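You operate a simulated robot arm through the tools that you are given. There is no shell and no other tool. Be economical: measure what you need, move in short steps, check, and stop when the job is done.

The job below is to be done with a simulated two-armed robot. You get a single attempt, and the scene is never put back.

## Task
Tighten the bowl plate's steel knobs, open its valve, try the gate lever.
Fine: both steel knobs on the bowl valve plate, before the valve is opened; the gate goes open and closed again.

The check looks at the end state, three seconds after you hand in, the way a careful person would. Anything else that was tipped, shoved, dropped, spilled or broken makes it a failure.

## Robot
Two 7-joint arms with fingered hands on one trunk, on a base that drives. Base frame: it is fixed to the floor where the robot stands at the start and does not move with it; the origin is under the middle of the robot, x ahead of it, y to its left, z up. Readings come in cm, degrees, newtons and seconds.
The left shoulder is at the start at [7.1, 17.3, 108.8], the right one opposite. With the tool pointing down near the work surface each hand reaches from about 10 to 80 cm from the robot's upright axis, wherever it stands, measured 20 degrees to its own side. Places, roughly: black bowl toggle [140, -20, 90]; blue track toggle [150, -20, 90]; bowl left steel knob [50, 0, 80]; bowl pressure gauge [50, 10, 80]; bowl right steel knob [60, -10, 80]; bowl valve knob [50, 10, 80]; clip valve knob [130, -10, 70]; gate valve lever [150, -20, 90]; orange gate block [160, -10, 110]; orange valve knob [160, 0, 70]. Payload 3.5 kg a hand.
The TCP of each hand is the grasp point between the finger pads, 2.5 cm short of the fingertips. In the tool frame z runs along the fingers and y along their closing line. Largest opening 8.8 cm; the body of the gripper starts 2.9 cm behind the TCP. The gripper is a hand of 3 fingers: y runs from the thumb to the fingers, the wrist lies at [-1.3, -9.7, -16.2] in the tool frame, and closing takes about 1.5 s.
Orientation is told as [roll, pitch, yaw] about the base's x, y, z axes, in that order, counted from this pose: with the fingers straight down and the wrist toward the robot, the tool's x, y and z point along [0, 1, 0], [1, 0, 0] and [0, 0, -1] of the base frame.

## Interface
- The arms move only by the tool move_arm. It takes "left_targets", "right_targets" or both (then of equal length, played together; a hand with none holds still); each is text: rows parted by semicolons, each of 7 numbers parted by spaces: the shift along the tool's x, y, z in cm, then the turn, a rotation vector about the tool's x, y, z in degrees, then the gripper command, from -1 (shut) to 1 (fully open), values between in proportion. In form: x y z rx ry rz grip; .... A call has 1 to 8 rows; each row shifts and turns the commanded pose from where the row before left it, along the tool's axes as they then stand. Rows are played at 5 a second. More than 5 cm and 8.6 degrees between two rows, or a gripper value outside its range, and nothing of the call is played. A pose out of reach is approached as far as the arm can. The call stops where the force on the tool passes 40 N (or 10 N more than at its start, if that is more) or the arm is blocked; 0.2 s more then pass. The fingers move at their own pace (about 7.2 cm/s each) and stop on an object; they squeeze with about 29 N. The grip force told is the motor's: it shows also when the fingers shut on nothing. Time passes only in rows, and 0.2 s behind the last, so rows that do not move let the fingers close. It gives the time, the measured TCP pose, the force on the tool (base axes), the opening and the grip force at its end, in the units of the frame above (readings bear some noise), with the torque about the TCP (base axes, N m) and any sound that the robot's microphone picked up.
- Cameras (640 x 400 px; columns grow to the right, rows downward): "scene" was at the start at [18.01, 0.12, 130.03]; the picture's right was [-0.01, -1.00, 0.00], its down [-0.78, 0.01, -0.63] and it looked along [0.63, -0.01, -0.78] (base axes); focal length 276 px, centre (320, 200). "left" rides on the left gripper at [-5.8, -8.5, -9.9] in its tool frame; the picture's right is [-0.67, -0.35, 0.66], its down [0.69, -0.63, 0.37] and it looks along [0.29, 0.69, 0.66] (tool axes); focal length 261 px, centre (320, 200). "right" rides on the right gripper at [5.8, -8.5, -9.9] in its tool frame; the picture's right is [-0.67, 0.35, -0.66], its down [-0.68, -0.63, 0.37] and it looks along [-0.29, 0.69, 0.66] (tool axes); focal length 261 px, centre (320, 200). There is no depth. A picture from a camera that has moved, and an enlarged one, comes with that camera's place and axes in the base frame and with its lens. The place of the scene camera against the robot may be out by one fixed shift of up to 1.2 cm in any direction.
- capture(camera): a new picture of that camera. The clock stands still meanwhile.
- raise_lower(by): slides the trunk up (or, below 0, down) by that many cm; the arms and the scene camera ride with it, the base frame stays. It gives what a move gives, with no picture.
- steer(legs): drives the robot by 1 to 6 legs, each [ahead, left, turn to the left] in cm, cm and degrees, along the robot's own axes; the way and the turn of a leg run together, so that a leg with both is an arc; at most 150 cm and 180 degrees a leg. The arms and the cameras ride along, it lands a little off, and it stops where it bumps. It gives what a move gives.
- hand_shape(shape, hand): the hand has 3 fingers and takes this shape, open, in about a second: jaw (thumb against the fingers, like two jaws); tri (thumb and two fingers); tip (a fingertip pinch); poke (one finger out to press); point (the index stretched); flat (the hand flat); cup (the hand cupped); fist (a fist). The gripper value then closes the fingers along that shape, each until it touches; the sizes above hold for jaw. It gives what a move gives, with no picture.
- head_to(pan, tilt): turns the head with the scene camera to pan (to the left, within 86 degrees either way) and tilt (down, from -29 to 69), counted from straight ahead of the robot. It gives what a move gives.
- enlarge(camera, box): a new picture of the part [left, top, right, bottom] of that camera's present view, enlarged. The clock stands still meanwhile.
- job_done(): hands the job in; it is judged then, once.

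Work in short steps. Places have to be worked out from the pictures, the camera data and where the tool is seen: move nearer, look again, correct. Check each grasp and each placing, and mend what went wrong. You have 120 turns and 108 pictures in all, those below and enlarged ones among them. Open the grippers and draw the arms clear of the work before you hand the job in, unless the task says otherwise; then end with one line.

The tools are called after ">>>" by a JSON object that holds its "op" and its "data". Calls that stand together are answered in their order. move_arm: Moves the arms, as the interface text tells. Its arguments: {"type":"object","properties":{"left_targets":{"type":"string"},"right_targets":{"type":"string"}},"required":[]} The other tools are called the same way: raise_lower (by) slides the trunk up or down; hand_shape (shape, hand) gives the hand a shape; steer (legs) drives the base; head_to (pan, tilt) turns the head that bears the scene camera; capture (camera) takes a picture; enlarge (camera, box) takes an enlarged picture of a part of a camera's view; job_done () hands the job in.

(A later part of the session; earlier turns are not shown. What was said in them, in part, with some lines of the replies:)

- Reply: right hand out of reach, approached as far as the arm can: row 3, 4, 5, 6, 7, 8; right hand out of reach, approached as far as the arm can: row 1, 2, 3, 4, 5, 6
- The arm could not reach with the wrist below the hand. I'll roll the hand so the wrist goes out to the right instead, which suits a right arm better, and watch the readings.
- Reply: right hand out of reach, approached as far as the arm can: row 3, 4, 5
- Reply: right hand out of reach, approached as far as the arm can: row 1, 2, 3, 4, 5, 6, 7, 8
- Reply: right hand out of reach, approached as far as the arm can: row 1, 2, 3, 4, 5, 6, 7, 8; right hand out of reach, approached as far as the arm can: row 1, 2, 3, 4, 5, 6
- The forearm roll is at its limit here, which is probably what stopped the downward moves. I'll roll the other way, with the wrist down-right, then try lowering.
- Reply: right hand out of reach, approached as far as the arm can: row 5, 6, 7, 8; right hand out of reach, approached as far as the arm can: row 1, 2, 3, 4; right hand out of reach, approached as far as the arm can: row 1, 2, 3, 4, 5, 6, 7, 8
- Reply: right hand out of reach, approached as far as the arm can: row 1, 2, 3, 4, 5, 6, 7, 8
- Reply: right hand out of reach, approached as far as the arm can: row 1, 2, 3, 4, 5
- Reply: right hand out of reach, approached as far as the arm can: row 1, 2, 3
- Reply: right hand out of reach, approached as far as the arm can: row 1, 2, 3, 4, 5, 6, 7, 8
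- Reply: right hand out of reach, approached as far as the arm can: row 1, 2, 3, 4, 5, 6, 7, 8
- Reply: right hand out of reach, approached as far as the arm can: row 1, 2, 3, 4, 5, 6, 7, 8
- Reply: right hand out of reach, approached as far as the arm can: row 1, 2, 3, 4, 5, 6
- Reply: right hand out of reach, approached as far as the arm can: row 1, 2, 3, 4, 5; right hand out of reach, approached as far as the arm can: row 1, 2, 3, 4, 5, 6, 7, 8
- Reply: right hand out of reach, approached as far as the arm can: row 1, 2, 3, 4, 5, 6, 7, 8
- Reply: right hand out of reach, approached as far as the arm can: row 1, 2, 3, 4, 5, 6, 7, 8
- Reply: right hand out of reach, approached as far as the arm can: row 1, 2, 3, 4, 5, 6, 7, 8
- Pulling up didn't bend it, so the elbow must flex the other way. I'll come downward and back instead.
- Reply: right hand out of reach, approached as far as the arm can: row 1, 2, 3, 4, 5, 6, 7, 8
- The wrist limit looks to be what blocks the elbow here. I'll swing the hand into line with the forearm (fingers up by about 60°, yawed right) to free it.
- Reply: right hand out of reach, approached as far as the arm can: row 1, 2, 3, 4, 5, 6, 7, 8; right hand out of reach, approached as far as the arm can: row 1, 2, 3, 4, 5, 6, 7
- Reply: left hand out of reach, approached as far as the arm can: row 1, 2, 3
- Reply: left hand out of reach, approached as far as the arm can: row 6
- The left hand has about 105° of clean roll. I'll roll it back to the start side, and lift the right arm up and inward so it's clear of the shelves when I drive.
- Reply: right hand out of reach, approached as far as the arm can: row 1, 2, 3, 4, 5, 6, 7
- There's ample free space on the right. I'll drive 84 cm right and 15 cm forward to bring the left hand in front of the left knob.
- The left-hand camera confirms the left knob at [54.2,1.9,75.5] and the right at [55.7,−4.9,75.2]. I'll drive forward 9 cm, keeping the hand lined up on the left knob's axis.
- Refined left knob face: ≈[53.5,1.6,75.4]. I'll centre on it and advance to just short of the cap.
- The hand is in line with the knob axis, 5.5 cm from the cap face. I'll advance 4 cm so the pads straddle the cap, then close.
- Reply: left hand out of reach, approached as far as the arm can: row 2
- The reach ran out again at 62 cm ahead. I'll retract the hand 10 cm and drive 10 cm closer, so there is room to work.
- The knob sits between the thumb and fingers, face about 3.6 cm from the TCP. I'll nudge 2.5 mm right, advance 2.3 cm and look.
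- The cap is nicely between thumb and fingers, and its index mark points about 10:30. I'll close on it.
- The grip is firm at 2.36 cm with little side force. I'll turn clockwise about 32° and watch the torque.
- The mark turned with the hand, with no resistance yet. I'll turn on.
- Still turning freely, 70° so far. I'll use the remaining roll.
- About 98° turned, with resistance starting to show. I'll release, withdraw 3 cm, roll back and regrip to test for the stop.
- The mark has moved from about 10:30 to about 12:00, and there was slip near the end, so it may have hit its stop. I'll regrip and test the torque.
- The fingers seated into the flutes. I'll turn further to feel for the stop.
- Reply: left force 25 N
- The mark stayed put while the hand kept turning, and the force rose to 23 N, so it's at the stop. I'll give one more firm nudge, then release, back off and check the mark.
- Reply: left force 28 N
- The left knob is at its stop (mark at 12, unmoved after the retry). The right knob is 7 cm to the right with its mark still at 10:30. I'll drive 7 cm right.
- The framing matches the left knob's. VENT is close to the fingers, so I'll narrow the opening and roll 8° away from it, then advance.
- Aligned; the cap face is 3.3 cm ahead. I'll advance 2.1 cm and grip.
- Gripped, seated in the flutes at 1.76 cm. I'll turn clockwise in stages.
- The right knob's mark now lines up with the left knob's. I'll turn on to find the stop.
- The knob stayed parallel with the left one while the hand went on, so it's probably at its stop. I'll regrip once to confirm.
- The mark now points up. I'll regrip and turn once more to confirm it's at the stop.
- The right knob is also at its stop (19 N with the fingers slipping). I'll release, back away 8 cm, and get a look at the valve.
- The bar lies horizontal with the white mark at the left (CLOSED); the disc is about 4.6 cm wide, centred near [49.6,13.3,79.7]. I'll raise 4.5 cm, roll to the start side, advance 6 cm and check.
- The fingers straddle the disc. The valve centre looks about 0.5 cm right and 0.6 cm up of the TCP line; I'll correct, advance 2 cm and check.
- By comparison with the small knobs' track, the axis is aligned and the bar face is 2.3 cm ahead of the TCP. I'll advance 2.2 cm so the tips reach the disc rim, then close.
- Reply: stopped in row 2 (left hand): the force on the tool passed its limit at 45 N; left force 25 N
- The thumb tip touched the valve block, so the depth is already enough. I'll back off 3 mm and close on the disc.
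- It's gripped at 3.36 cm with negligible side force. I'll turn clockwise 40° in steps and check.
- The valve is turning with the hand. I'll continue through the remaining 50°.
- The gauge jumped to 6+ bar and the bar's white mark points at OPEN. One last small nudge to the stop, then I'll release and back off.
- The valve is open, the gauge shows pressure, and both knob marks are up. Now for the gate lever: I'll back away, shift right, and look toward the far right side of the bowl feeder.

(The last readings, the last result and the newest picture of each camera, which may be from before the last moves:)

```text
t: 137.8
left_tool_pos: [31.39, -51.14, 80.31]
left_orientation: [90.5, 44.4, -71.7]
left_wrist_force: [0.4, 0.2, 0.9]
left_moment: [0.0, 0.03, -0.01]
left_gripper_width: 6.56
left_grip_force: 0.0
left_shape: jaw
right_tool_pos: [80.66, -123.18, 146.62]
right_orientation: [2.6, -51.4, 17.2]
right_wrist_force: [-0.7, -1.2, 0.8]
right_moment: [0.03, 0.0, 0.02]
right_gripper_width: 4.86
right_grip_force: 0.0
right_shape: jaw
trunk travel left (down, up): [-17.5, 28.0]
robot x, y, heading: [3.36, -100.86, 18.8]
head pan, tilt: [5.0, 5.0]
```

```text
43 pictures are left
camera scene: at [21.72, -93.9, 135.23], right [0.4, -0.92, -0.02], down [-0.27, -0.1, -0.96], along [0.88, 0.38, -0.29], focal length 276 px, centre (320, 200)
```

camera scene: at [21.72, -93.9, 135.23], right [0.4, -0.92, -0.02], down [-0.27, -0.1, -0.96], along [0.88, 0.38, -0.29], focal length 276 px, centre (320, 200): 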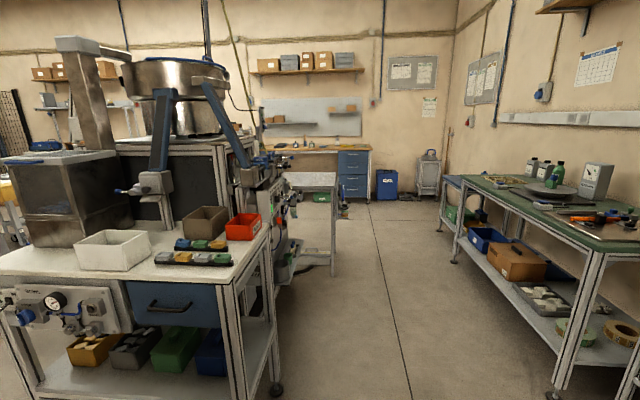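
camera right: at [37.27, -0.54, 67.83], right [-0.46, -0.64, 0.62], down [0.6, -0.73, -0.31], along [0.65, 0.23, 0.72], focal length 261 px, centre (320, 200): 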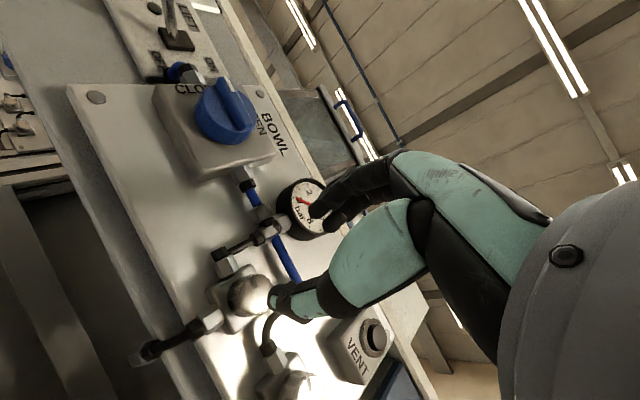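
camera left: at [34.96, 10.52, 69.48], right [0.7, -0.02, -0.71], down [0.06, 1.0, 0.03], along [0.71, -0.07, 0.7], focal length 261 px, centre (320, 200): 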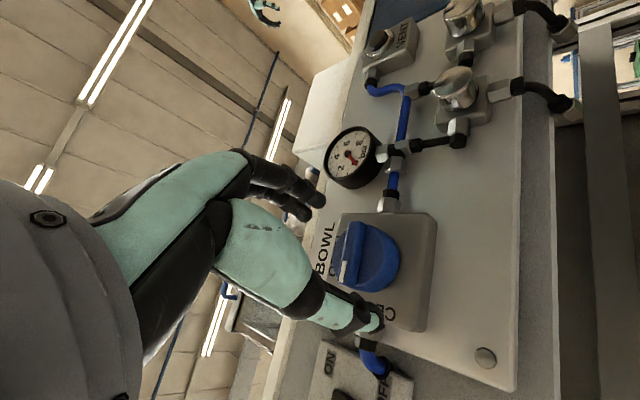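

There's an aisle to the right of the bench, and the controls are on the feeder's right side. I'll enlarge that.

>>> {"op": "enlarge", "data": {"camera": "scene", "box": [220, 120, 350, 270]}}

```text
2.67 times, centred on (285, 195) of scene
camera zoom: at [21.72, -93.9, 135.23], right [0.4, -0.92, -0.02], down [-0.27, -0.1, -0.96], along [0.88, 0.38, -0.29], focal length 735 px, centre (413, 213)
```

zoom: 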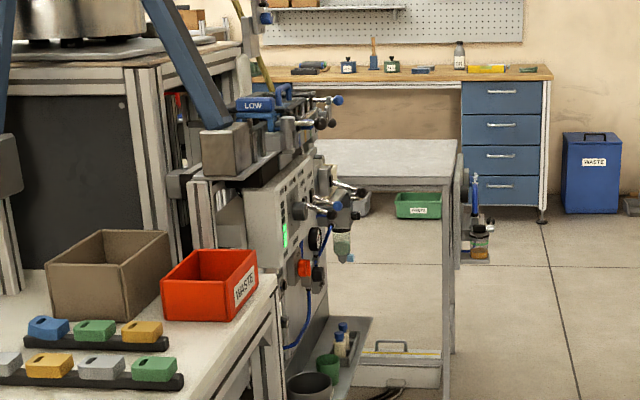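

The controls panel faces the aisle. I'll drive 43 cm right, then 105 cm ahead along the aisle, and look left at it.

>>> {"op": "steer", "data": {"legs": [[0, -43, 0], [105, 0, 0]]}}

>>> {"op": "head_to", "data": {"pan": 60, "tilt": 20}}

>>> {"op": "capture", "data": {"camera": "scene"}}

```text
t: 145.4
left_tool_pos: [143.49, -58.79, 80.34]
left_orientation: [90.5, 44.3, -71.7]
left_wrist_force: [0.0, -0.2, 0.0]
left_moment: [0.0, -0.01, 0.02]
left_gripper_width: 6.57
left_grip_force: 0.0
left_shape: jaw
right_tool_pos: [192.89, -130.92, 146.54]
right_orientation: [2.7, -51.5, 17.1]
right_wrist_force: [0.1, 0.5, 0.2]
right_moment: [-0.04, 0.0, 0.0]
right_gripper_width: 4.84
right_grip_force: 0.0
right_shape: jaw
trunk travel left (down, up): [-17.5, 28.0]
robot x, y, heading: [115.49, -109.0, 18.4]
head pan, tilt: [5.0, 5.0]
```

```text
t: 146.6
left_tool_pos: [143.49, -58.9, 80.31]
left_orientation: [90.4, 44.3, -71.7]
left_wrist_force: [-0.7, 0.3, 0.2]
left_moment: [-0.02, -0.01, -0.05]
left_gripper_width: 6.57
left_grip_force: 0.1
left_shape: jaw
right_tool_pos: [192.86, -131.07, 146.63]
right_orientation: [2.7, -51.4, 17.2]
right_wrist_force: [-0.1, -0.8, 0.4]
right_moment: [0.02, -0.01, 0.03]
right_gripper_width: 4.84
right_grip_force: 0.1
right_shape: jaw
trunk travel left (down, up): [-17.5, 28.0]
robot x, y, heading: [115.55, -108.85, 18.2]
head pan, tilt: [60.0, 20.0]
```

```text
41 pictures are left
camera scene: at [127.08, -96.3, 133.77], right [0.96, -0.21, -0.18], down [-0.25, -0.39, -0.88], along [0.11, 0.9, -0.43], focal length 276 px, centre (320, 200)
```

scene: 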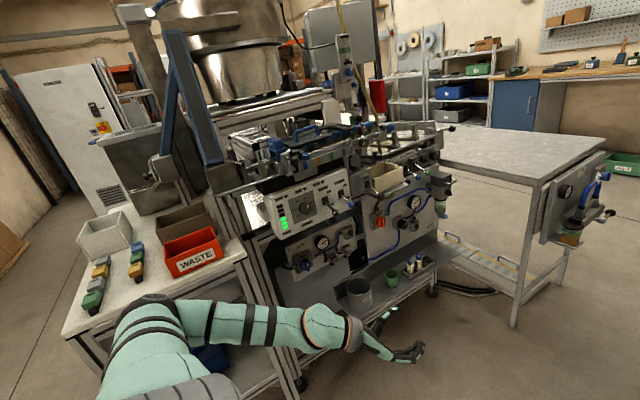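

>>> {"op": "enlarge", "data": {"camera": "scene", "box": [230, 110, 350, 200]}}

>>> {"op": "enlarge", "data": {"camera": "scene", "box": [290, 110, 470, 230]}}

```text
4.44 times, centred on (290, 155) of scene
camera zoom: at [127.08, -96.3, 133.77], right [0.96, -0.21, -0.18], down [-0.25, -0.39, -0.88], along [0.11, 0.9, -0.43], focal length 1225 px, centre (453, 400)
```

zoom: 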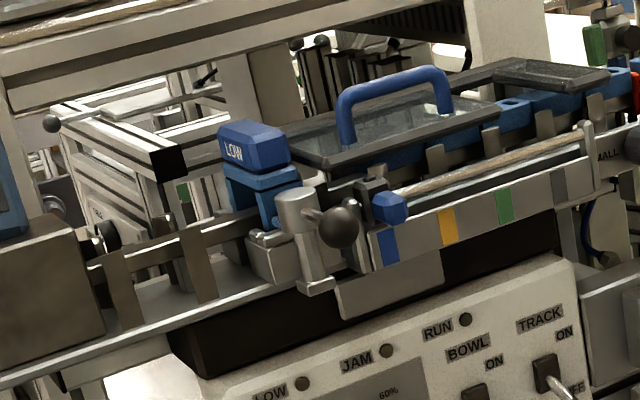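

```text
3.33 times, centred on (380, 170) of scene
camera zoom: at [127.08, -96.3, 133.77], right [0.96, -0.21, -0.18], down [-0.25, -0.39, -0.88], along [0.11, 0.9, -0.43], focal length 918 px, centre (120, 300)
```

zoom: 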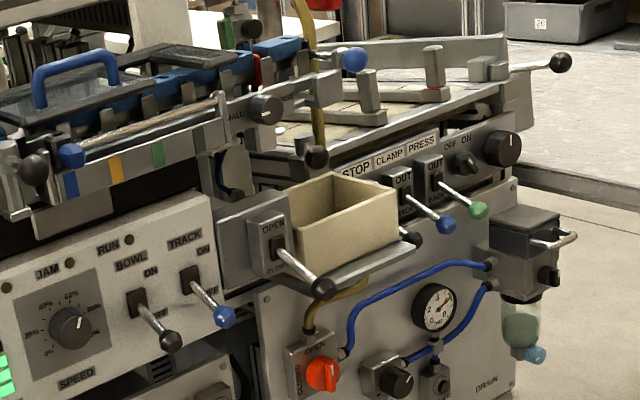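

The gate lever is the black-ended one on the OPEN/CLOSED plate beside the tan bin, tip near [157,−18,92]. A natural fingers-down-forward left hand suits it, so I'll restore the left arm: roll back, raise, un-rotate.

>>> {"op": "move_arm", "data": {"left_targets": "0 0 0 0 0 -8.4 0.1; 0 0 0 0 0 -8.4 0.1; 0 0 0 0 0 -8.4 0.1; 0 0 0 0 0 -8.4 0.1; 0 0 0 0 0 -8.4 0.1; 0 0 0 0 0 -8.4 0.1; 0 0 0 0 0 -8.4 0.1; 0 0 0 0 0 -8.4 0.1"}}

>>> {"op": "move_arm", "data": {"left_targets": "0 0 0 0 0 -8.4 0.1; 0 0 0 0 0 -8.4 0.1; 0 0 0 0 0 -3 0.1; 2.9 2.7 0 0 0 0 0.1; 2.9 2.7 0 0 0 0 0.1; 2.9 2.7 0 0 0 0 0.1; 2.9 2.7 0 0 0 0 0.1; 2.9 2.7 0 0 0 0 0.1"}}

>>> {"op": "move_arm", "data": {"left_targets": "0 0 0 7.04 -3.06 -3.06 0.1; 0 0 0 7.04 -3.06 -3.06 0.1; 0 0 0 7.04 -3.06 -3.06 0.1; 0 0 0 7.04 -3.06 -3.06 0.1; 0 0 0 7.04 -3.06 -3.06 0.1; 0 0 0 7.04 -3.06 -3.06 0.1; 0 0 0 7.04 -3.06 -3.06 0.1; 0 0 0 7.04 -3.06 -3.06 0.1"}}

>>> {"op": "move_arm", "data": {"left_targets": "0 0 0 7.04 -3.06 -3.06 0.1; 0 0 0 7.04 -3.06 -3.06 0.1; 0 0 0 7.04 -3.06 -3.06 0.1; 0 0 0 7.04 -3.06 -3.06 0.1; -4 0 0 0 0 0 0.1; -4 0 0 0 0 0 0.1; -4 0 0 0 0 0 0.1; -4 0 0 0 0 0 0.1"}}

```text
t: 148.4
left_tool_pos: [143.53, -58.93, 80.27]
left_orientation: [90.4, -23.0, -72.3]
left_wrist_force: [-0.5, 0.7, 1.4]
left_moment: [-0.02, -0.02, 0.01]
left_gripper_width: 4.85
left_grip_force: 0.0
left_shape: jaw
right_tool_pos: [192.88, -130.96, 146.64]
right_orientation: [2.9, -51.3, 17.1]
right_wrist_force: [0.8, 0.0, 0.0]
right_moment: [0.01, 0.02, -0.03]
right_gripper_width: 4.87
right_grip_force: 0.0
right_shape: jaw
trunk travel left (down, up): [-17.5, 28.0]
robot x, y, heading: [115.56, -109.0, 18.4]
head pan, tilt: [60.0, 20.0]
```

```text
t: 150.2
left_tool_pos: [143.41, -59.04, 100.1]
left_orientation: [90.5, -42.7, -72.3]
left_wrist_force: [-0.1, 0.0, -0.7]
left_moment: [0.03, 0.01, 0.0]
left_gripper_width: 4.85
left_grip_force: 0.0
left_shape: jaw
right_tool_pos: [192.99, -131.12, 146.64]
right_orientation: [2.8, -51.3, 17.2]
right_wrist_force: [0.4, -0.3, 0.2]
right_moment: [0.01, 0.0, 0.0]
right_gripper_width: 4.85
right_grip_force: 0.1
right_shape: jaw
trunk travel left (down, up): [-17.5, 28.0]
robot x, y, heading: [115.46, -108.65, 18.4]
head pan, tilt: [60.0, 20.0]
```

```text
t: 152.0
left_tool_pos: [143.35, -58.92, 100.13]
left_orientation: [16.8, -26.4, 1.4]
left_wrist_force: [0.0, -0.5, -0.5]
left_moment: [0.0, -0.02, 0.0]
left_gripper_width: 4.88
left_grip_force: 0.1
left_shape: jaw
right_tool_pos: [192.89, -131.13, 146.63]
right_orientation: [2.7, -51.4, 17.1]
right_wrist_force: [-1.1, -0.8, 0.1]
right_moment: [0.0, 0.0, 0.02]
right_gripper_width: 4.85
right_grip_force: 0.0
right_shape: jaw
trunk travel left (down, up): [-17.5, 28.0]
robot x, y, heading: [115.58, -108.72, 18.6]
head pan, tilt: [60.0, 20.0]
```

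```text
t: 153.8
left_tool_pos: [148.54, -74.49, 100.07]
left_orientation: [0.4, -0.4, 17.9]
left_wrist_force: [-0.5, -0.8, -0.5]
left_moment: [0.0, 0.03, 0.04]
left_gripper_width: 4.88
left_grip_force: 0.0
left_shape: jaw
right_tool_pos: [192.93, -131.29, 146.63]
right_orientation: [3.0, -51.4, 17.0]
right_wrist_force: [-0.1, -0.4, 0.1]
right_moment: [0.0, 0.01, -0.01]
right_gripper_width: 4.84
right_grip_force: 0.1
right_shape: jaw
trunk travel left (down, up): [-17.5, 28.0]
robot x, y, heading: [115.77, -108.76, 18.4]
head pan, tilt: [60.0, 20.0]
```

Clean again. I'll extend 8 cm forward and pitch the fingers up 40°, then turn the robot to face the panel.

>>> {"op": "move_arm", "data": {"left_targets": "0 4 0 0 0 0 0.1; 0 4 0 0 0 0 0.1; 0 0 0 -8.2 0 0 0.1; 0 0 0 -8.2 0 0 0.1; 0 0 0 -8.2 0 0 0.1; 0 0 0 -8.2 0 0 0.1; 0 0 0 -8.2 0 0 0.1"}}

>>> {"op": "steer", "data": {"legs": [[0, 0, 42], [12, -18, 0]]}}

>>> {"op": "head_to", "data": {"pan": 20, "tilt": 28}}

>>> {"op": "capture", "data": {"camera": "scene"}}

>>> {"op": "capture", "data": {"camera": "left"}}

```text
t: 155.4
left_tool_pos: [156.02, -71.73, 99.96]
left_orientation: [0.2, -41.5, 17.8]
left_wrist_force: [-0.4, 0.8, 0.0]
left_moment: [-0.01, 0.0, 0.0]
left_gripper_width: 4.86
left_grip_force: 0.0
left_shape: jaw
right_tool_pos: [192.89, -130.93, 146.61]
right_orientation: [2.8, -51.5, 17.3]
right_wrist_force: [-0.2, -0.8, -0.3]
right_moment: [-0.01, 0.01, 0.03]
right_gripper_width: 4.87
right_grip_force: 0.1
right_shape: jaw
trunk travel left (down, up): [-17.5, 28.0]
robot x, y, heading: [115.74, -108.67, 18.4]
head pan, tilt: [60.0, 20.0]
```

```text
t: 159.0
left_tool_pos: [142.04, -52.6, 100.12]
left_orientation: [0.5, -41.4, 60.0]
left_wrist_force: [0.0, 0.4, 0.0]
left_moment: [0.0, 0.0, -0.01]
left_gripper_width: 4.89
left_grip_force: 0.1
left_shape: jaw
right_tool_pos: [209.15, -71.42, 146.71]
right_orientation: [2.7, -51.4, 59.6]
right_wrist_force: [-0.3, 0.0, 0.4]
right_moment: [0.0, 0.0, -0.03]
right_gripper_width: 4.85
right_grip_force: 0.1
right_shape: jaw
trunk travel left (down, up): [-17.5, 28.0]
robot x, y, heading: [137.14, -107.36, 60.5]
head pan, tilt: [60.0, 20.0]
```

```text
t: 160.1
left_tool_pos: [141.96, -52.63, 100.14]
left_orientation: [0.4, -41.4, 60.0]
left_wrist_force: [0.1, -0.8, 0.7]
left_moment: [0.02, -0.01, 0.0]
left_gripper_width: 4.85
left_grip_force: 0.1
left_shape: jaw
right_tool_pos: [209.18, -71.38, 146.52]
right_orientation: [2.6, -51.4, 59.7]
right_wrist_force: [0.1, 0.6, -0.2]
right_moment: [-0.03, 0.01, -0.01]
right_gripper_width: 4.86
right_grip_force: 0.0
right_shape: jaw
trunk travel left (down, up): [-17.5, 28.0]
robot x, y, heading: [137.21, -107.18, 60.5]
head pan, tilt: [20.0, 28.0]
```

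```text
38 pictures are left
camera scene: at [143.32, -89.32, 131.71], right [0.98, -0.17, -0.07], down [-0.16, -0.61, -0.77], along [0.09, 0.77, -0.63], focal length 276 px, centre (320, 200)
```

scene: 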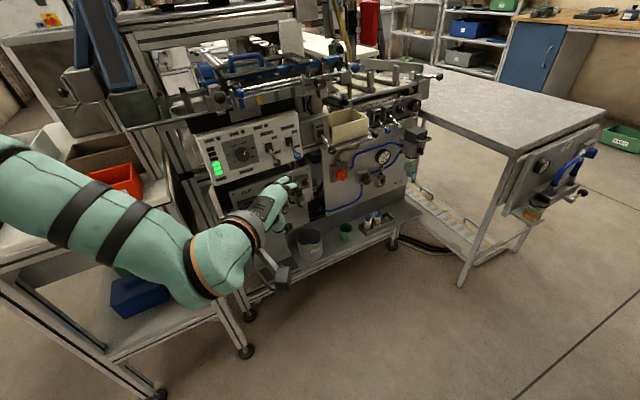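

```text
37 pictures are left
camera left: at [140.66, -66.59, 101.78], right [0.66, -0.18, -0.73], down [-0.71, 0.14, -0.69], along [0.23, 0.97, -0.04], focal length 261 px, centre (320, 200)
```

left: 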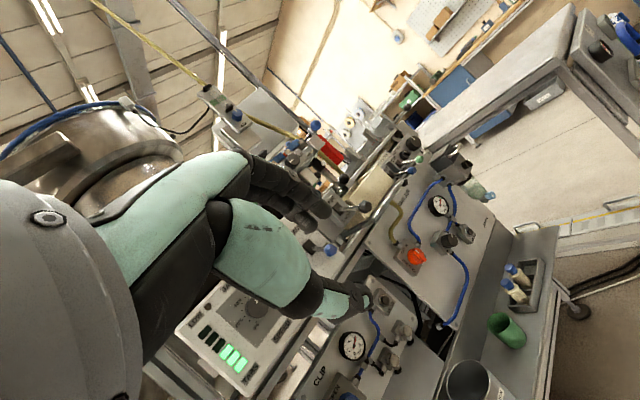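

>>> {"op": "enlarge", "data": {"camera": "scene", "box": [240, 70, 400, 190]}}

>>> {"op": "enlarge", "data": {"camera": "left", "box": [270, 110, 430, 260]}}

```text
3.33 times, centred on (320, 130) of scene
camera zoom: at [143.32, -89.32, 131.71], right [0.98, -0.17, -0.07], down [-0.16, -0.61, -0.77], along [0.09, 0.77, -0.63], focal length 918 px, centre (320, 433)
```

zoom: 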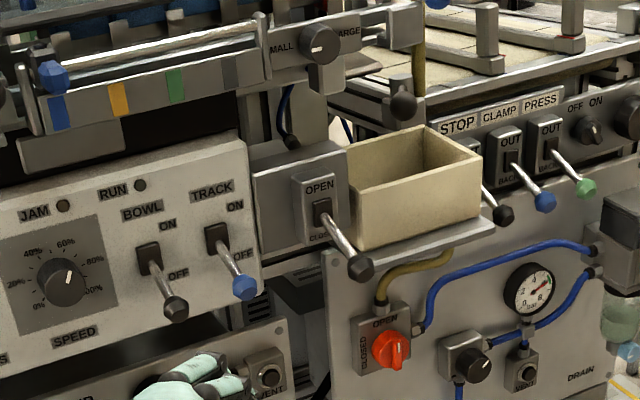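

```text
2.67 times, centred on (350, 185) of left
camera zoom: at [140.66, -66.59, 101.78], right [0.66, -0.18, -0.73], down [-0.71, 0.14, -0.69], along [0.23, 0.97, -0.04], focal length 695 px, centre (240, 240)
```

zoom: 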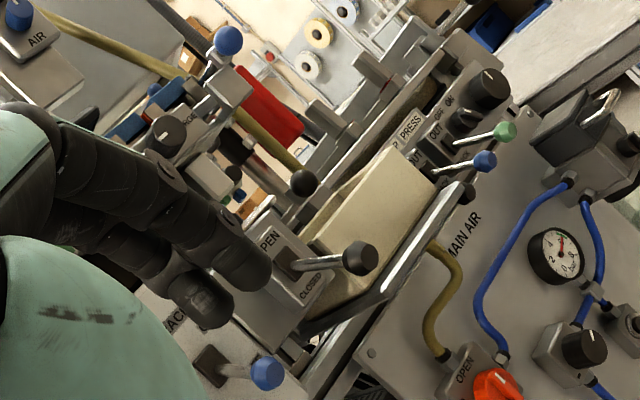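

Lever ball ≈[156,−21.7,93.1], pivot ≈[153.9,−16.4,95.9], with a bin close behind to the right, so I'll push rather than grip. I'll turn to face the panel more squarely and stand 14 cm off.

>>> {"op": "steer", "data": {"legs": [[0, 0, 29.5], [0, -41, 0], [19, 0, 0]]}}

>>> {"op": "move_arm", "data": {"left_targets": "0 0 0 0 0 0 -1; 0 0 0 0 0 0 -1; 0 0 0 -5 0 0 -1; 0 0 0 -5 0 0 -1; 0 0 0 0 0 0 -1"}}

>>> {"op": "capture", "data": {"camera": "left"}}

>>> {"op": "head_to", "data": {"pan": 25, "tilt": 30}}

>>> {"op": "capture", "data": {"camera": "scene"}}

```text
t: 165.2
left_tool_pos: [155.4, -38.02, 100.21]
left_orientation: [0.4, -41.4, 89.3]
left_wrist_force: [0.3, 0.3, 0.2]
left_moment: [0.02, 0.02, -0.06]
left_gripper_width: 4.86
left_grip_force: 0.0
left_shape: jaw
right_tool_pos: [223.33, -21.58, 146.74]
right_orientation: [2.6, -51.5, 89.0]
right_wrist_force: [-0.7, -0.4, -0.7]
right_moment: [0.0, 0.01, 0.0]
right_gripper_width: 4.86
right_grip_force: 0.2
right_shape: jaw
trunk travel left (down, up): [-17.5, 28.0]
robot x, y, heading: [177.68, -88.15, 90.4]
head pan, tilt: [20.0, 28.0]
```

```text
t: 166.4
left_tool_pos: [155.52, -38.02, 100.03]
left_orientation: [0.6, -51.4, 89.2]
left_wrist_force: [1.0, 0.5, -0.4]
left_moment: [0.01, -0.03, -0.01]
left_gripper_width: 0.0
left_grip_force: 29.1
left_shape: jaw
right_tool_pos: [223.47, -21.54, 146.63]
right_orientation: [2.8, -51.3, 88.9]
right_wrist_force: [-0.8, 0.4, 1.2]
right_moment: [0.02, 0.01, 0.02]
right_gripper_width: 4.86
right_grip_force: 0.0
right_shape: jaw
trunk travel left (down, up): [-17.5, 28.0]
robot x, y, heading: [177.88, -87.66, 90.2]
head pan, tilt: [20.0, 28.0]
```

```text
34 pictures are left
camera left: at [161.27, -51.03, 99.5], right [0.67, 0.29, -0.69], down [-0.69, -0.1, -0.72], along [-0.28, 0.95, 0.13], focal length 261 px, centre (320, 200)
```

left: 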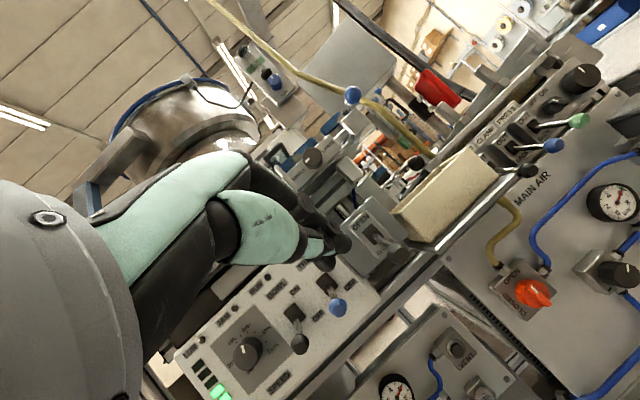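

```text
t: 167.1
left_tool_pos: [155.45, -37.93, 100.01]
left_orientation: [0.5, -51.4, 89.4]
left_wrist_force: [-1.1, -0.6, 0.4]
left_moment: [0.03, 0.01, -0.01]
left_gripper_width: 0.0
left_grip_force: 29.4
left_shape: jaw
right_tool_pos: [223.4, -21.58, 146.62]
right_orientation: [2.9, -51.5, 89.1]
right_wrist_force: [0.0, -0.2, -0.3]
right_moment: [0.0, -0.04, 0.01]
right_gripper_width: 4.84
right_grip_force: 0.0
right_shape: jaw
trunk travel left (down, up): [-17.5, 28.0]
robot x, y, heading: [178.19, -88.23, 90.1]
head pan, tilt: [25.0, 30.0]
```

```text
33 pictures are left
camera scene: at [174.1, -69.74, 131.48], right [0.91, 0.42, -0.09], down [0.21, -0.62, -0.75], along [-0.37, 0.66, -0.65], focal length 276 px, centre (320, 200)
```

scene: 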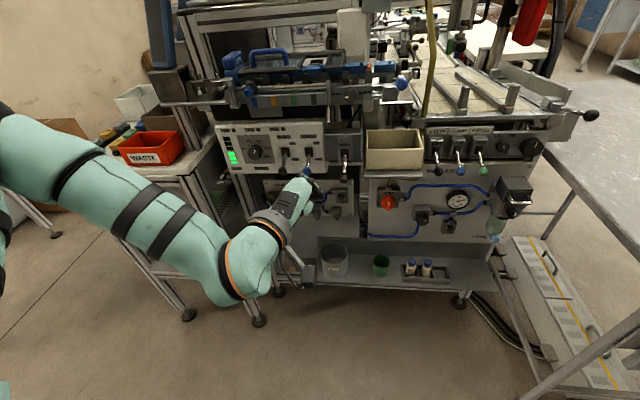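

Everything's in place. With fingers closed I'll pitch them up a bit more and lower the hand to just below the ball's height, still well clear of it.

>>> {"op": "move_arm", "data": {"left_targets": "0 0 0 -8.5 0 0 -1; 0 -4.1 2.4 0 0 0 -1; 0 -4.1 2.4 0 0 0 -1; 0 0 0 -7 0 0 -1"}}

>>> {"op": "enlarge", "data": {"camera": "scene", "box": [260, 100, 420, 220]}}

>>> {"op": "capture", "data": {"camera": "left"}}

```text
t: 168.1
left_tool_pos: [156.43, -36.54, 100.59]
left_orientation: [1.9, -66.4, 87.8]
left_wrist_force: [-0.3, -0.5, 0.0]
left_moment: [0.0, 0.0, 0.01]
left_gripper_width: 0.01
left_grip_force: 29.4
left_shape: jaw
left hand out of reach, approached as far as the arm can: row 2, 3, 4
right_tool_pos: [223.25, -21.57, 146.63]
right_orientation: [2.8, -51.4, 88.9]
right_wrist_force: [-1.3, -0.4, -0.3]
right_moment: [-0.01, 0.0, 0.0]
right_gripper_width: 4.86
right_grip_force: 0.0
right_shape: jaw
trunk travel left (down, up): [-17.5, 28.0]
robot x, y, heading: [178.61, -87.94, 90.6]
head pan, tilt: [25.0, 30.0]
```

```text
3.33 times, centred on (340, 160) of scene
camera zoom: at [174.13, -69.68, 131.47], right [0.91, 0.42, -0.09], down [0.21, -0.62, -0.75], along [-0.37, 0.66, -0.65], focal length 918 px, centre (253, 333)
```

zoom: 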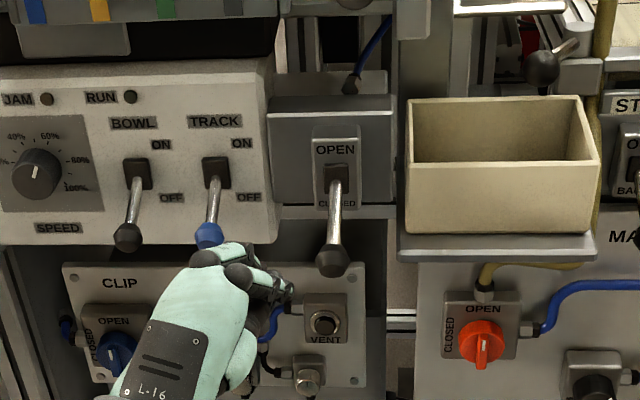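

```text
31 pictures are left
camera left: at [162.07, -49.01, 96.65], right [0.67, 0.46, -0.59], down [-0.69, 0.09, -0.71], along [-0.27, 0.88, 0.38], focal length 261 px, centre (320, 200)
```

left: 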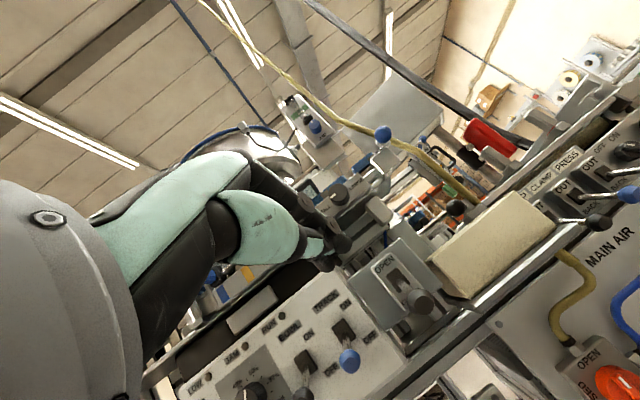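

The lever has good free space around it, so gripping its ball from the front with level fingers (the pose used before) is best. I'll back up, turn 15° right, and restore fingers-down before re-rotating.

>>> {"op": "steer", "data": {"legs": [[-10, 0, 0], [0, 0, -15]]}}

>>> {"op": "move_arm", "data": {"left_targets": "0 0 0 8.3 0 0 0.1; 0 0 0 8.3 0 0 0.1; 0 0 0 8.3 0 0 0.1; 0 0 0 8.3 0 0 0.1; 0 0 0 8.3 0 0 0.1; 0 0 0 8.3 0 0 0.1; 0 0 0 8.3 0 0 0.1; 0 0 0 8.3 0 0 0.1"}}

>>> {"op": "move_arm", "data": {"left_targets": "3.8 0 0 0 0 0 0.1; 3.8 0 0 0 0 0 0.1; 3.8 0 0 0 0 0 0.1; 3.8 0 0 0 0 0 0.1; 3.8 0 0 0 0 0 0.1"}}

>>> {"op": "move_arm", "data": {"left_targets": "0 0 0 -7.04 3.06 3.06 0.1; 0 0 0 -7.04 3.06 3.06 0.1; 0 0 0 -7.04 3.06 3.06 0.1; 0 0 0 -7.04 3.06 3.06 0.1; 0 0 0 -7.04 3.06 3.06 0.1; 0 0 0 -7.04 3.06 3.06 0.1"}}

>>> {"op": "move_arm", "data": {"left_targets": "0 0 0 -7.04 3.06 3.06 0.1; 0 0 0 -7.04 3.06 3.06 0.1; 0 0 0 -7.04 3.06 3.06 0.1; 0 0 0 -7.04 3.06 3.06 0.1; 0 0 0 -7.04 3.06 3.06 0.1; 0 0 0 -7.04 3.06 3.06 0.1"}}

```text
t: 170.1
left_tool_pos: [170.54, -42.6, 100.65]
left_orientation: [1.8, -66.4, 72.8]
left_wrist_force: [0.1, 0.4, -0.3]
left_moment: [0.02, 0.01, -0.03]
left_gripper_width: 0.0
left_grip_force: 28.8
left_shape: jaw
right_tool_pos: [239.09, -45.62, 146.73]
right_orientation: [2.7, -51.4, 73.8]
right_wrist_force: [0.3, -0.7, -0.1]
right_moment: [0.01, -0.02, -0.01]
right_gripper_width: 4.83
right_grip_force: 0.1
right_shape: jaw
trunk travel left (down, up): [-17.5, 28.0]
robot x, y, heading: [178.06, -97.94, 75.1]
head pan, tilt: [25.0, 30.0]
```

```text
t: 171.9
left_tool_pos: [170.55, -42.62, 100.64]
left_orientation: [0.7, 0.1, 74.4]
left_wrist_force: [-0.1, -0.4, -1.1]
left_moment: [-0.01, 0.02, 0.01]
left_gripper_width: 4.86
left_grip_force: 0.0
left_shape: jaw
right_tool_pos: [238.98, -45.57, 146.56]
right_orientation: [2.7, -51.5, 73.9]
right_wrist_force: [0.4, 0.8, 0.1]
right_moment: [0.04, 0.01, -0.01]
right_gripper_width: 4.86
right_grip_force: 0.0
right_shape: jaw
trunk travel left (down, up): [-17.5, 28.0]
robot x, y, heading: [178.3, -97.83, 75.3]
head pan, tilt: [25.0, 30.0]
```

```text
t: 173.1
left_tool_pos: [152.16, -37.54, 100.78]
left_orientation: [0.7, -0.1, 74.4]
left_wrist_force: [-0.2, -0.1, -0.6]
left_moment: [-0.01, -0.01, 0.04]
left_gripper_width: 4.85
left_grip_force: 0.1
left_shape: jaw
right_tool_pos: [238.94, -45.6, 146.69]
right_orientation: [2.5, -51.5, 73.9]
right_wrist_force: [-0.7, -0.3, -0.1]
right_moment: [-0.04, 0.0, -0.02]
right_gripper_width: 4.87
right_grip_force: 0.0
right_shape: jaw
trunk travel left (down, up): [-17.5, 28.0]
robot x, y, heading: [178.29, -97.7, 75.0]
head pan, tilt: [25.0, 30.0]
```

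```text
t: 174.5
left_tool_pos: [152.11, -37.56, 100.87]
left_orientation: [30.5, -36.8, 44.4]
left_wrist_force: [-0.4, 0.9, 0.6]
left_moment: [0.02, 0.01, 0.01]
left_gripper_width: 4.85
left_grip_force: 0.1
left_shape: jaw
right_tool_pos: [238.99, -45.73, 146.6]
right_orientation: [2.7, -51.4, 73.8]
right_wrist_force: [0.7, 0.1, -0.1]
right_moment: [-0.01, -0.03, 0.06]
right_gripper_width: 4.87
right_grip_force: 0.1
right_shape: jaw
trunk travel left (down, up): [-17.5, 28.0]
robot x, y, heading: [177.89, -98.09, 75.0]
head pan, tilt: [25.0, 30.0]
```

```text
t: 175.9
left_tool_pos: [152.2, -37.65, 100.97]
left_orientation: [90.2, -42.2, -15.7]
left_wrist_force: [-0.1, -0.6, -0.2]
left_moment: [0.01, 0.03, -0.01]
left_gripper_width: 4.85
left_grip_force: 0.0
left_shape: jaw
right_tool_pos: [239.18, -45.48, 146.58]
right_orientation: [2.9, -51.4, 73.8]
right_wrist_force: [0.3, -0.4, -0.1]
right_moment: [-0.02, 0.02, 0.0]
right_gripper_width: 4.84
right_grip_force: 0.0
right_shape: jaw
trunk travel left (down, up): [-17.5, 28.0]
robot x, y, heading: [177.95, -97.6, 75.3]
head pan, tilt: [25.0, 30.0]
```

Clean. The hand is level, yaw 74°. I'll lower it 7.7 cm and shift 1.75 cm left to line up with the ball, then look.

>>> {"op": "move_arm", "data": {"left_targets": "-2.25 -3.25 0 0 0 0 0.1; -2.25 -3.25 0 0 0 0 0.1; 0 0 4 0 0 0 0.1; 0 0 3 0 0 0 0.1"}}

>>> {"op": "capture", "data": {"camera": "left"}}

>>> {"op": "enlarge", "data": {"camera": "scene", "box": [200, 60, 440, 240]}}

```text
t: 176.9
left_tool_pos: [152.24, -30.44, 93.23]
left_orientation: [90.0, -42.2, -15.5]
left_wrist_force: [-0.3, 0.2, 0.0]
left_moment: [0.03, 0.04, -0.02]
left_gripper_width: 4.85
left_grip_force: 0.0
left_shape: jaw
right_tool_pos: [239.03, -45.51, 146.68]
right_orientation: [2.7, -51.4, 73.9]
right_wrist_force: [-0.1, 0.2, -0.5]
right_moment: [0.01, 0.01, 0.01]
right_gripper_width: 4.87
right_grip_force: 0.0
right_shape: jaw
trunk travel left (down, up): [-17.5, 28.0]
robot x, y, heading: [178.44, -98.27, 75.3]
head pan, tilt: [25.0, 30.0]
```

```text
30 pictures are left
camera left: at [147.32, -39.2, 83.12], right [0.36, 0.58, -0.73], down [-0.8, 0.6, 0.08], along [0.49, 0.55, 0.68], focal length 261 px, centre (320, 200)
```

left: 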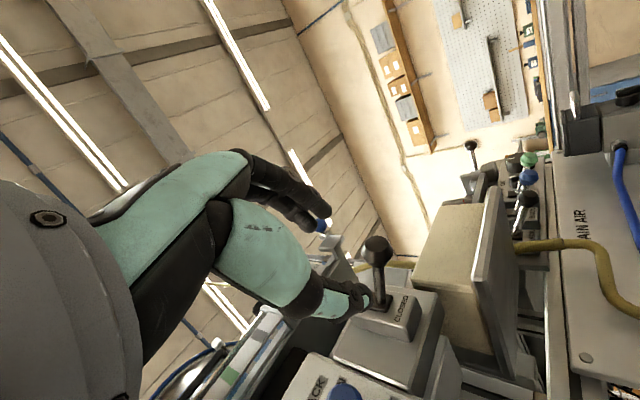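

```text
2.22 times, centred on (320, 150) of scene
camera zoom: at [178.96, -79.32, 131.46], right [0.98, 0.17, -0.09], down [0.04, -0.66, -0.75], along [-0.18, 0.74, -0.65], focal length 612 px, centre (320, 311)
```

zoom: 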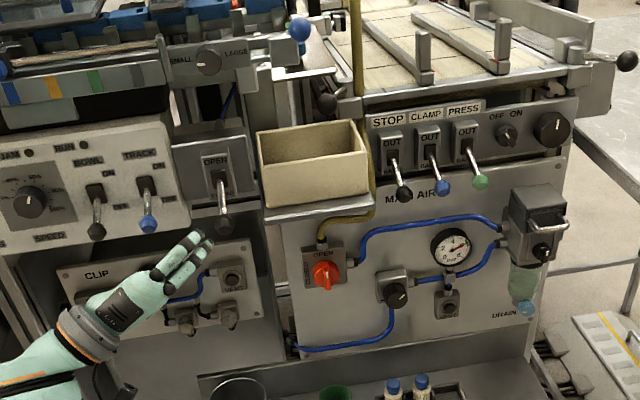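

The ball reads about 1.25 cm right, 0.4 cm up and 8 cm ahead of the TCP. I'll correct, advance 4 cm and look.

>>> {"op": "move_arm", "data": {"left_targets": "-0.55 1.2 0 0 0 0 0.1; 0 0 2 0 0 0 0.1; 0 0 2 0 0 0 0.1"}}

>>> {"op": "enlarge", "data": {"camera": "left", "box": [220, 140, 460, 340]}}

>>> {"op": "enlarge", "data": {"camera": "scene", "box": [230, 110, 350, 210]}}

```text
t: 177.7
left_tool_pos: [154.64, -26.86, 93.66]
left_orientation: [90.1, -42.2, -15.5]
left_wrist_force: [0.2, 0.2, 0.7]
left_moment: [0.05, 0.01, 0.02]
left_gripper_width: 4.84
left_grip_force: 0.2
left_shape: jaw
right_tool_pos: [239.03, -45.67, 146.66]
right_orientation: [2.8, -51.5, 73.9]
right_wrist_force: [0.2, 0.3, -0.5]
right_moment: [0.02, 0.01, 0.01]
right_gripper_width: 4.87
right_grip_force: 0.2
right_shape: jaw
trunk travel left (down, up): [-17.5, 28.0]
robot x, y, heading: [177.61, -97.84, 75.0]
head pan, tilt: [25.0, 30.0]
```

```text
2.00 times, centred on (340, 240) of left
camera zoom: at [149.69, -35.72, 83.5], right [0.36, 0.58, -0.73], down [-0.8, 0.6, 0.09], along [0.49, 0.55, 0.68], focal length 521 px, centre (280, 120)
```

zoom: 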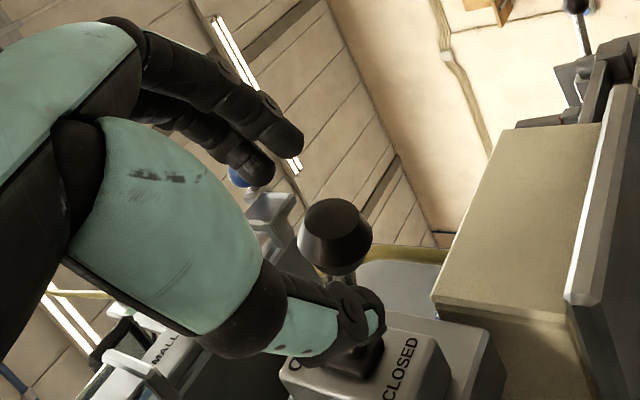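

```text
4.00 times, centred on (290, 160) of scene
camera zoom: at [178.97, -79.34, 131.47], right [0.98, 0.17, -0.09], down [0.04, -0.65, -0.75], along [-0.18, 0.74, -0.65], focal length 1102 px, centre (440, 360)
```

zoom: 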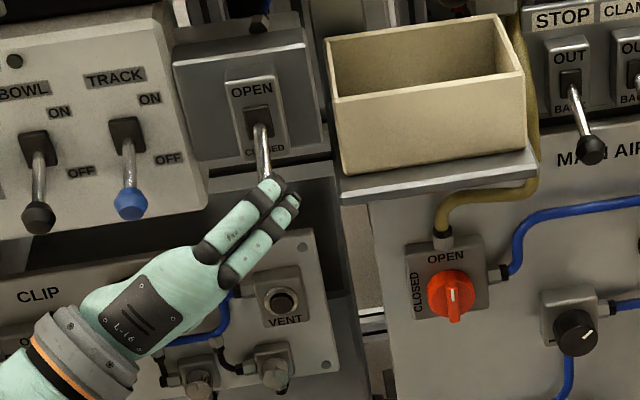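

Aligned, with the ball about 3.3 cm ahead. I'll narrow the opening to 3.6 cm, advance 2.7 cm, and close on the ball.

>>> {"op": "move_arm", "data": {"left_targets": "0 0 0 0 0 0 -0.18; 0 0 1.4 0 0 0 -0.18; 0 0 1.3 0 0 0 -0.18; 0 0 0 0 0 0 -0.5; 0 0 0 0 0 0 -1; 0 0 0 0 0 0 -1; 0 0 0 0 0 0 -1"}}

>>> {"op": "enlarge", "data": {"camera": "left", "box": [220, 140, 460, 340]}}

```text
t: 179.3
left_tool_pos: [155.41, -24.1, 93.59]
left_orientation: [90.0, -42.2, -15.5]
left_wrist_force: [4.3, 11.6, 2.0]
left_moment: [-0.01, 0.01, -0.02]
left_gripper_width: 1.0
left_grip_force: 29.0
left_shape: jaw
right_tool_pos: [239.19, -45.56, 146.6]
right_orientation: [2.8, -51.3, 73.8]
right_wrist_force: [0.4, 0.2, 0.0]
right_moment: [-0.01, -0.02, 0.01]
right_gripper_width: 4.86
right_grip_force: 0.1
right_shape: jaw
trunk travel left (down, up): [-17.5, 28.0]
robot x, y, heading: [178.14, -97.91, 75.2]
head pan, tilt: [25.0, 30.0]
```

```text
2.00 times, centred on (340, 240) of left
camera zoom: at [150.48, -32.96, 83.46], right [0.36, 0.58, -0.73], down [-0.8, 0.6, 0.08], along [0.49, 0.55, 0.68], focal length 521 px, centre (280, 120)
```

zoom: 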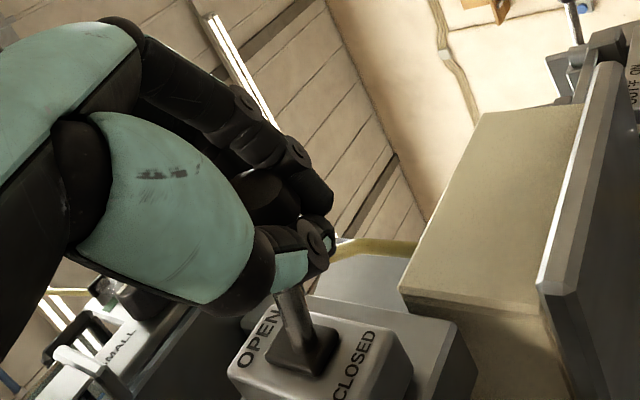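

The ball is held. I'll lift it along its arc toward OPEN, 1 cm a step.

>>> {"op": "move_arm", "data": {"left_targets": "0.74 0.67 -0.2 0 0 0 -1; 0.74 0.67 -0.15 0 0 0 -1; 0.74 0.67 -0.05 0 0 0 -1; 0.74 0.67 0.1 0 0 0 -1; 0.74 0.67 0.2 0 0 0 -1"}}

>>> {"op": "enlarge", "data": {"camera": "scene", "box": [230, 60, 390, 180]}}

```text
t: 180.5
left_tool_pos: [155.24, -24.01, 97.87]
left_orientation: [89.3, -42.2, -15.0]
left_wrist_force: [9.5, 15.4, -15.0]
left_moment: [-0.41, 0.07, 0.04]
left_gripper_width: 0.85
left_grip_force: 28.8
left_shape: jaw
right_tool_pos: [239.19, -44.92, 146.26]
right_orientation: [2.6, -51.1, 74.0]
right_wrist_force: [-0.1, -0.6, 0.6]
right_moment: [-0.03, -0.05, 0.01]
right_gripper_width: 4.85
right_grip_force: 0.1
right_shape: jaw
trunk travel left (down, up): [-17.5, 28.0]
robot x, y, heading: [177.97, -97.74, 75.3]
head pan, tilt: [25.0, 30.0]
```

```text
3.33 times, centred on (310, 120) of scene
camera zoom: at [179.04, -78.75, 131.34], right [0.98, 0.17, -0.09], down [0.04, -0.66, -0.75], along [-0.18, 0.73, -0.65], focal length 918 px, centre (353, 467)
```

zoom: 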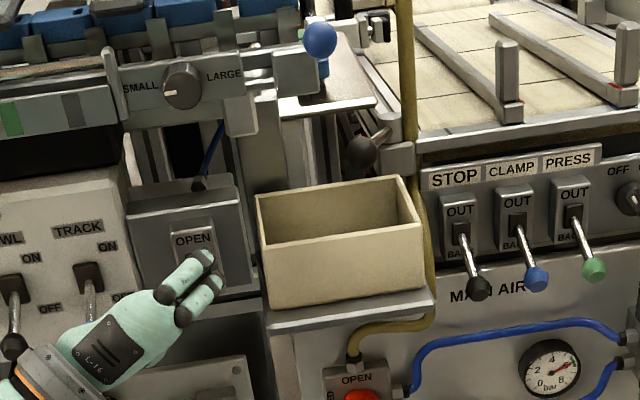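

It's moving but resisting with 15 N, perhaps near the end. I'll lift 1 cm more and view from the hand camera.

>>> {"op": "move_arm", "data": {"left_targets": "0.5 0.45 0.2 0 0 0 -1; 0.5 0.45 0.2 0 0 0 -1"}}

>>> {"op": "enlarge", "data": {"camera": "left", "box": [220, 140, 460, 340]}}

```text
t: 181.1
left_tool_pos: [155.27, -23.55, 99.29]
left_orientation: [89.2, -42.4, -15.0]
left_wrist_force: [6.3, -1.1, -38.1]
left_moment: [-0.21, 0.23, 0.01]
left_gripper_width: 1.14
left_grip_force: 29.0
left_shape: jaw
right_tool_pos: [238.99, -44.75, 146.31]
right_orientation: [2.5, -51.1, 74.1]
right_wrist_force: [-1.3, -0.8, 0.1]
right_moment: [-0.01, 0.01, 0.02]
right_gripper_width: 4.88
right_grip_force: 0.0
right_shape: jaw
trunk travel left (down, up): [-17.5, 28.0]
robot x, y, heading: [178.02, -98.21, 75.0]
head pan, tilt: [25.0, 30.0]
```

```text
2.00 times, centred on (340, 240) of left
camera zoom: at [150.36, -32.5, 89.21], right [0.36, 0.57, -0.74], down [-0.8, 0.6, 0.08], along [0.49, 0.56, 0.67], focal length 521 px, centre (280, 120)
```

zoom: 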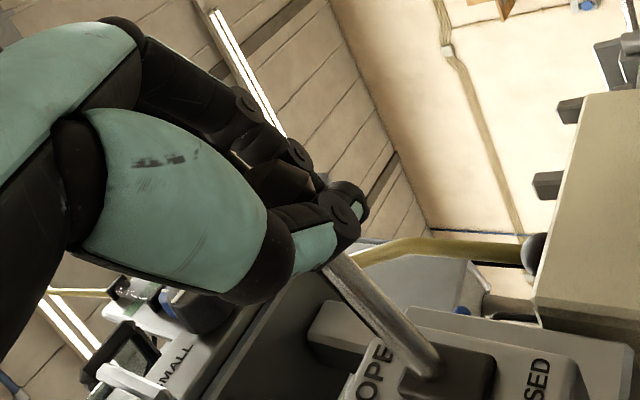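

38 N with the lever tilted up past OPEN: it's at the open stop. I'll ease off slightly and check the gate block.

>>> {"op": "move_arm", "data": {"left_targets": "-0.3 -0.27 0 0 0 0 -1; 0 0 0 0 0 0 -1; 0 0 0 0 0 0 -1; 0 0 0 0 0 0 -1"}}

>>> {"op": "enlarge", "data": {"camera": "scene", "box": [250, 30, 370, 110]}}

```text
t: 182.1
left_tool_pos: [155.44, -23.72, 99.06]
left_orientation: [89.7, -42.4, -15.4]
left_wrist_force: [2.8, 2.7, -30.1]
left_moment: [-0.15, 0.2, 0.04]
left_gripper_width: 1.12
left_grip_force: 28.3
left_shape: jaw
right_tool_pos: [238.97, -44.88, 146.36]
right_orientation: [2.5, -51.1, 74.0]
right_wrist_force: [-0.1, 0.6, -0.6]
right_moment: [0.02, 0.04, -0.03]
right_gripper_width: 4.84
right_grip_force: 0.2
right_shape: jaw
trunk travel left (down, up): [-17.5, 28.0]
robot x, y, heading: [177.75, -98.01, 75.2]
head pan, tilt: [25.0, 30.0]
```

```text
5.00 times, centred on (310, 70) of scene
camera zoom: at [178.84, -78.76, 131.37], right [0.98, 0.17, -0.09], down [0.04, -0.66, -0.75], along [-0.18, 0.73, -0.65], focal length 1378 px, centre (370, 850)
```

zoom: 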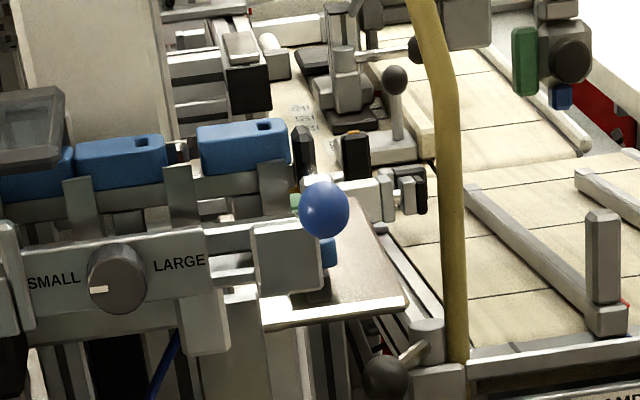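

I have a picture of the gate with the lever at OPEN. Now I'll bring the lever back down to CLOSED along the same arc.

>>> {"op": "move_arm", "data": {"left_targets": "-0.74 -0.67 -0.2 0 0 0 -1; -0.74 -0.67 -0.15 0 0 0 -1; -0.74 -0.67 -0.1 0 0 0 -1; -0.74 -0.67 0 0 0 0 -1; -0.74 -0.67 0.1 0 0 0 -1; -0.6 -0.55 0.2 0 0 0 -1"}}

>>> {"op": "enlarge", "data": {"camera": "scene", "box": [250, 30, 370, 110]}}

>>> {"op": "enlarge", "data": {"camera": "left", "box": [220, 140, 460, 340]}}

```text
t: 183.5
left_tool_pos: [155.47, -24.07, 93.56]
left_orientation: [90.0, -42.3, -15.5]
left_wrist_force: [8.2, 14.4, 2.9]
left_moment: [0.11, 0.06, 0.0]
left_gripper_width: 0.84
left_grip_force: 29.0
left_shape: jaw
right_tool_pos: [239.29, -45.5, 146.42]
right_orientation: [2.8, -51.3, 73.8]
right_wrist_force: [-0.4, 0.0, -0.2]
right_moment: [-0.03, -0.01, -0.03]
right_gripper_width: 4.85
right_grip_force: 0.0
right_shape: jaw
trunk travel left (down, up): [-17.5, 28.0]
robot x, y, heading: [178.27, -98.23, 75.0]
head pan, tilt: [25.0, 30.0]
```

```text
5.00 times, centred on (310, 70) of scene
camera zoom: at [179.1, -79.16, 131.44], right [0.98, 0.17, -0.09], down [0.04, -0.66, -0.75], along [-0.18, 0.74, -0.65], focal length 1378 px, centre (370, 850)
```

zoom: 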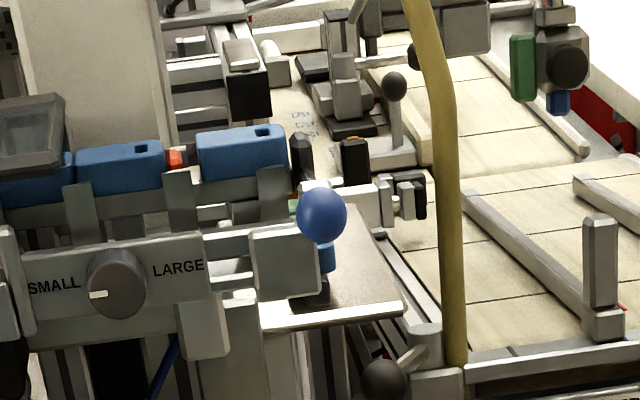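

```text
2.00 times, centred on (340, 240) of left
camera zoom: at [150.58, -32.92, 83.56], right [0.36, 0.58, -0.73], down [-0.8, 0.6, 0.08], along [0.49, 0.55, 0.68], focal length 521 px, centre (280, 120)
```

zoom: 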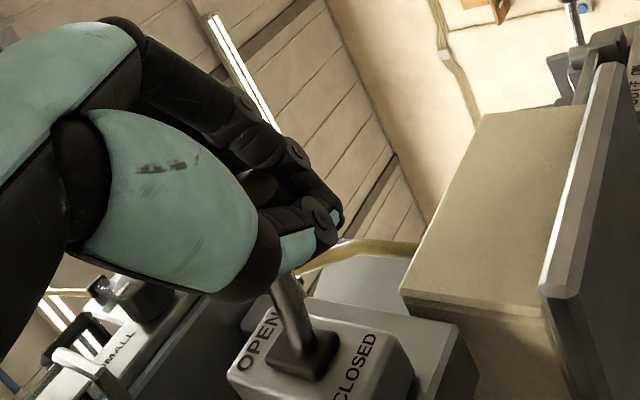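

The orange gate block is now up between the blue parts; it was absent at OPEN, so the gate opened and closed. I'll give a last small push down to the stop, then release and withdraw.

>>> {"op": "move_arm", "data": {"left_targets": "-0.45 -0.4 0 0 0 0 -1; 0 0 0 0 0 0 -1; 0.3 0.27 0 0 0 0 -1; 0 0 0 0 0 0 -0.5; 0 0 0 0 0 0 -0.1; 0 0 0 0 0 0 -0.1; 0 0 -3 0 0 0 -0.1; 0 0 -4 0 0 0 0.1"}}

>>> {"op": "move_arm", "data": {"left_targets": "0 0 -4 0 0 0 0.5; 0 0 -4 0 0 0 1", "right_targets": "0 0 0 0 0 0 1; 0 0 0 0 0 0 1"}}

>>> {"op": "steer", "data": {"legs": [[-15, 0, 0]]}}

>>> {"op": "enlarge", "data": {"camera": "scene", "box": [200, 40, 400, 190]}}

```text
t: 185.3
left_tool_pos: [153.66, -31.0, 93.71]
left_orientation: [90.2, -42.2, -15.7]
left_wrist_force: [0.0, -0.2, 0.0]
left_moment: [0.03, -0.02, 0.04]
left_gripper_width: 4.78
left_grip_force: 0.0
left_shape: jaw
right_tool_pos: [239.14, -45.7, 146.7]
right_orientation: [2.7, -51.6, 73.9]
right_wrist_force: [-1.0, -0.4, 0.1]
right_moment: [0.01, -0.02, -0.01]
right_gripper_width: 4.86
right_grip_force: 0.0
right_shape: jaw
trunk travel left (down, up): [-17.5, 28.0]
robot x, y, heading: [177.93, -98.02, 74.9]
head pan, tilt: [25.0, 30.0]
```

```text
t: 185.9
left_tool_pos: [151.44, -38.64, 93.55]
left_orientation: [90.3, -42.4, -15.6]
left_wrist_force: [-1.0, -0.3, 0.6]
left_moment: [-0.02, -0.01, 0.02]
left_gripper_width: 8.74
left_grip_force: 0.0
left_shape: jaw
right_tool_pos: [239.01, -45.88, 146.74]
right_orientation: [2.8, -51.5, 73.8]
right_wrist_force: [-0.4, 0.1, -0.2]
right_moment: [0.01, -0.01, -0.02]
right_gripper_width: 8.73
right_grip_force: 0.1
right_shape: jaw
trunk travel left (down, up): [-17.5, 28.0]
robot x, y, heading: [177.94, -97.98, 74.8]
head pan, tilt: [25.0, 30.0]
```

```text
t: 187.3
left_tool_pos: [147.52, -53.18, 93.48]
left_orientation: [90.1, -42.4, -15.6]
left_wrist_force: [0.2, -0.4, 0.0]
left_moment: [0.01, -0.03, -0.04]
left_gripper_width: 8.73
left_grip_force: 0.0
left_shape: jaw
right_tool_pos: [235.23, -60.03, 146.54]
right_orientation: [2.7, -51.5, 73.9]
right_wrist_force: [0.3, 0.4, 0.4]
right_moment: [-0.04, -0.01, 0.01]
right_gripper_width: 8.76
right_grip_force: 0.1
right_shape: jaw
trunk travel left (down, up): [-17.5, 28.0]
robot x, y, heading: [173.89, -112.23, 74.7]
head pan, tilt: [25.0, 30.0]
```

```text
2.67 times, centred on (300, 115) of scene
camera zoom: at [175.11, -93.77, 131.45], right [0.98, 0.17, -0.09], down [0.04, -0.66, -0.75], along [-0.18, 0.74, -0.65], focal length 735 px, centre (373, 427)
```

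zoom: 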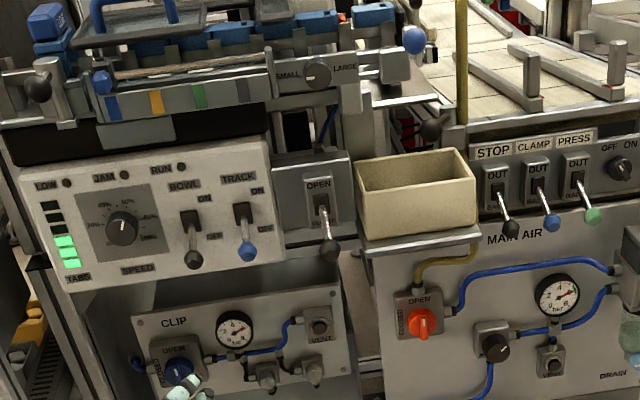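

The lever is back down at CLOSED, the gate block is in place, and both hands are open and clear. The bowl plate was confirmed earlier, so I'm handing in.

>>> {"op": "job_done", "data": {}}

```text
The job is handed in.
```

I turned both steel knobs on the bowl plate clockwise to their stops, then opened the bowl valve (the gauge rose above 6 bar), and moved the gate lever to OPEN and back to CLOSED, with the gate block moving each way.
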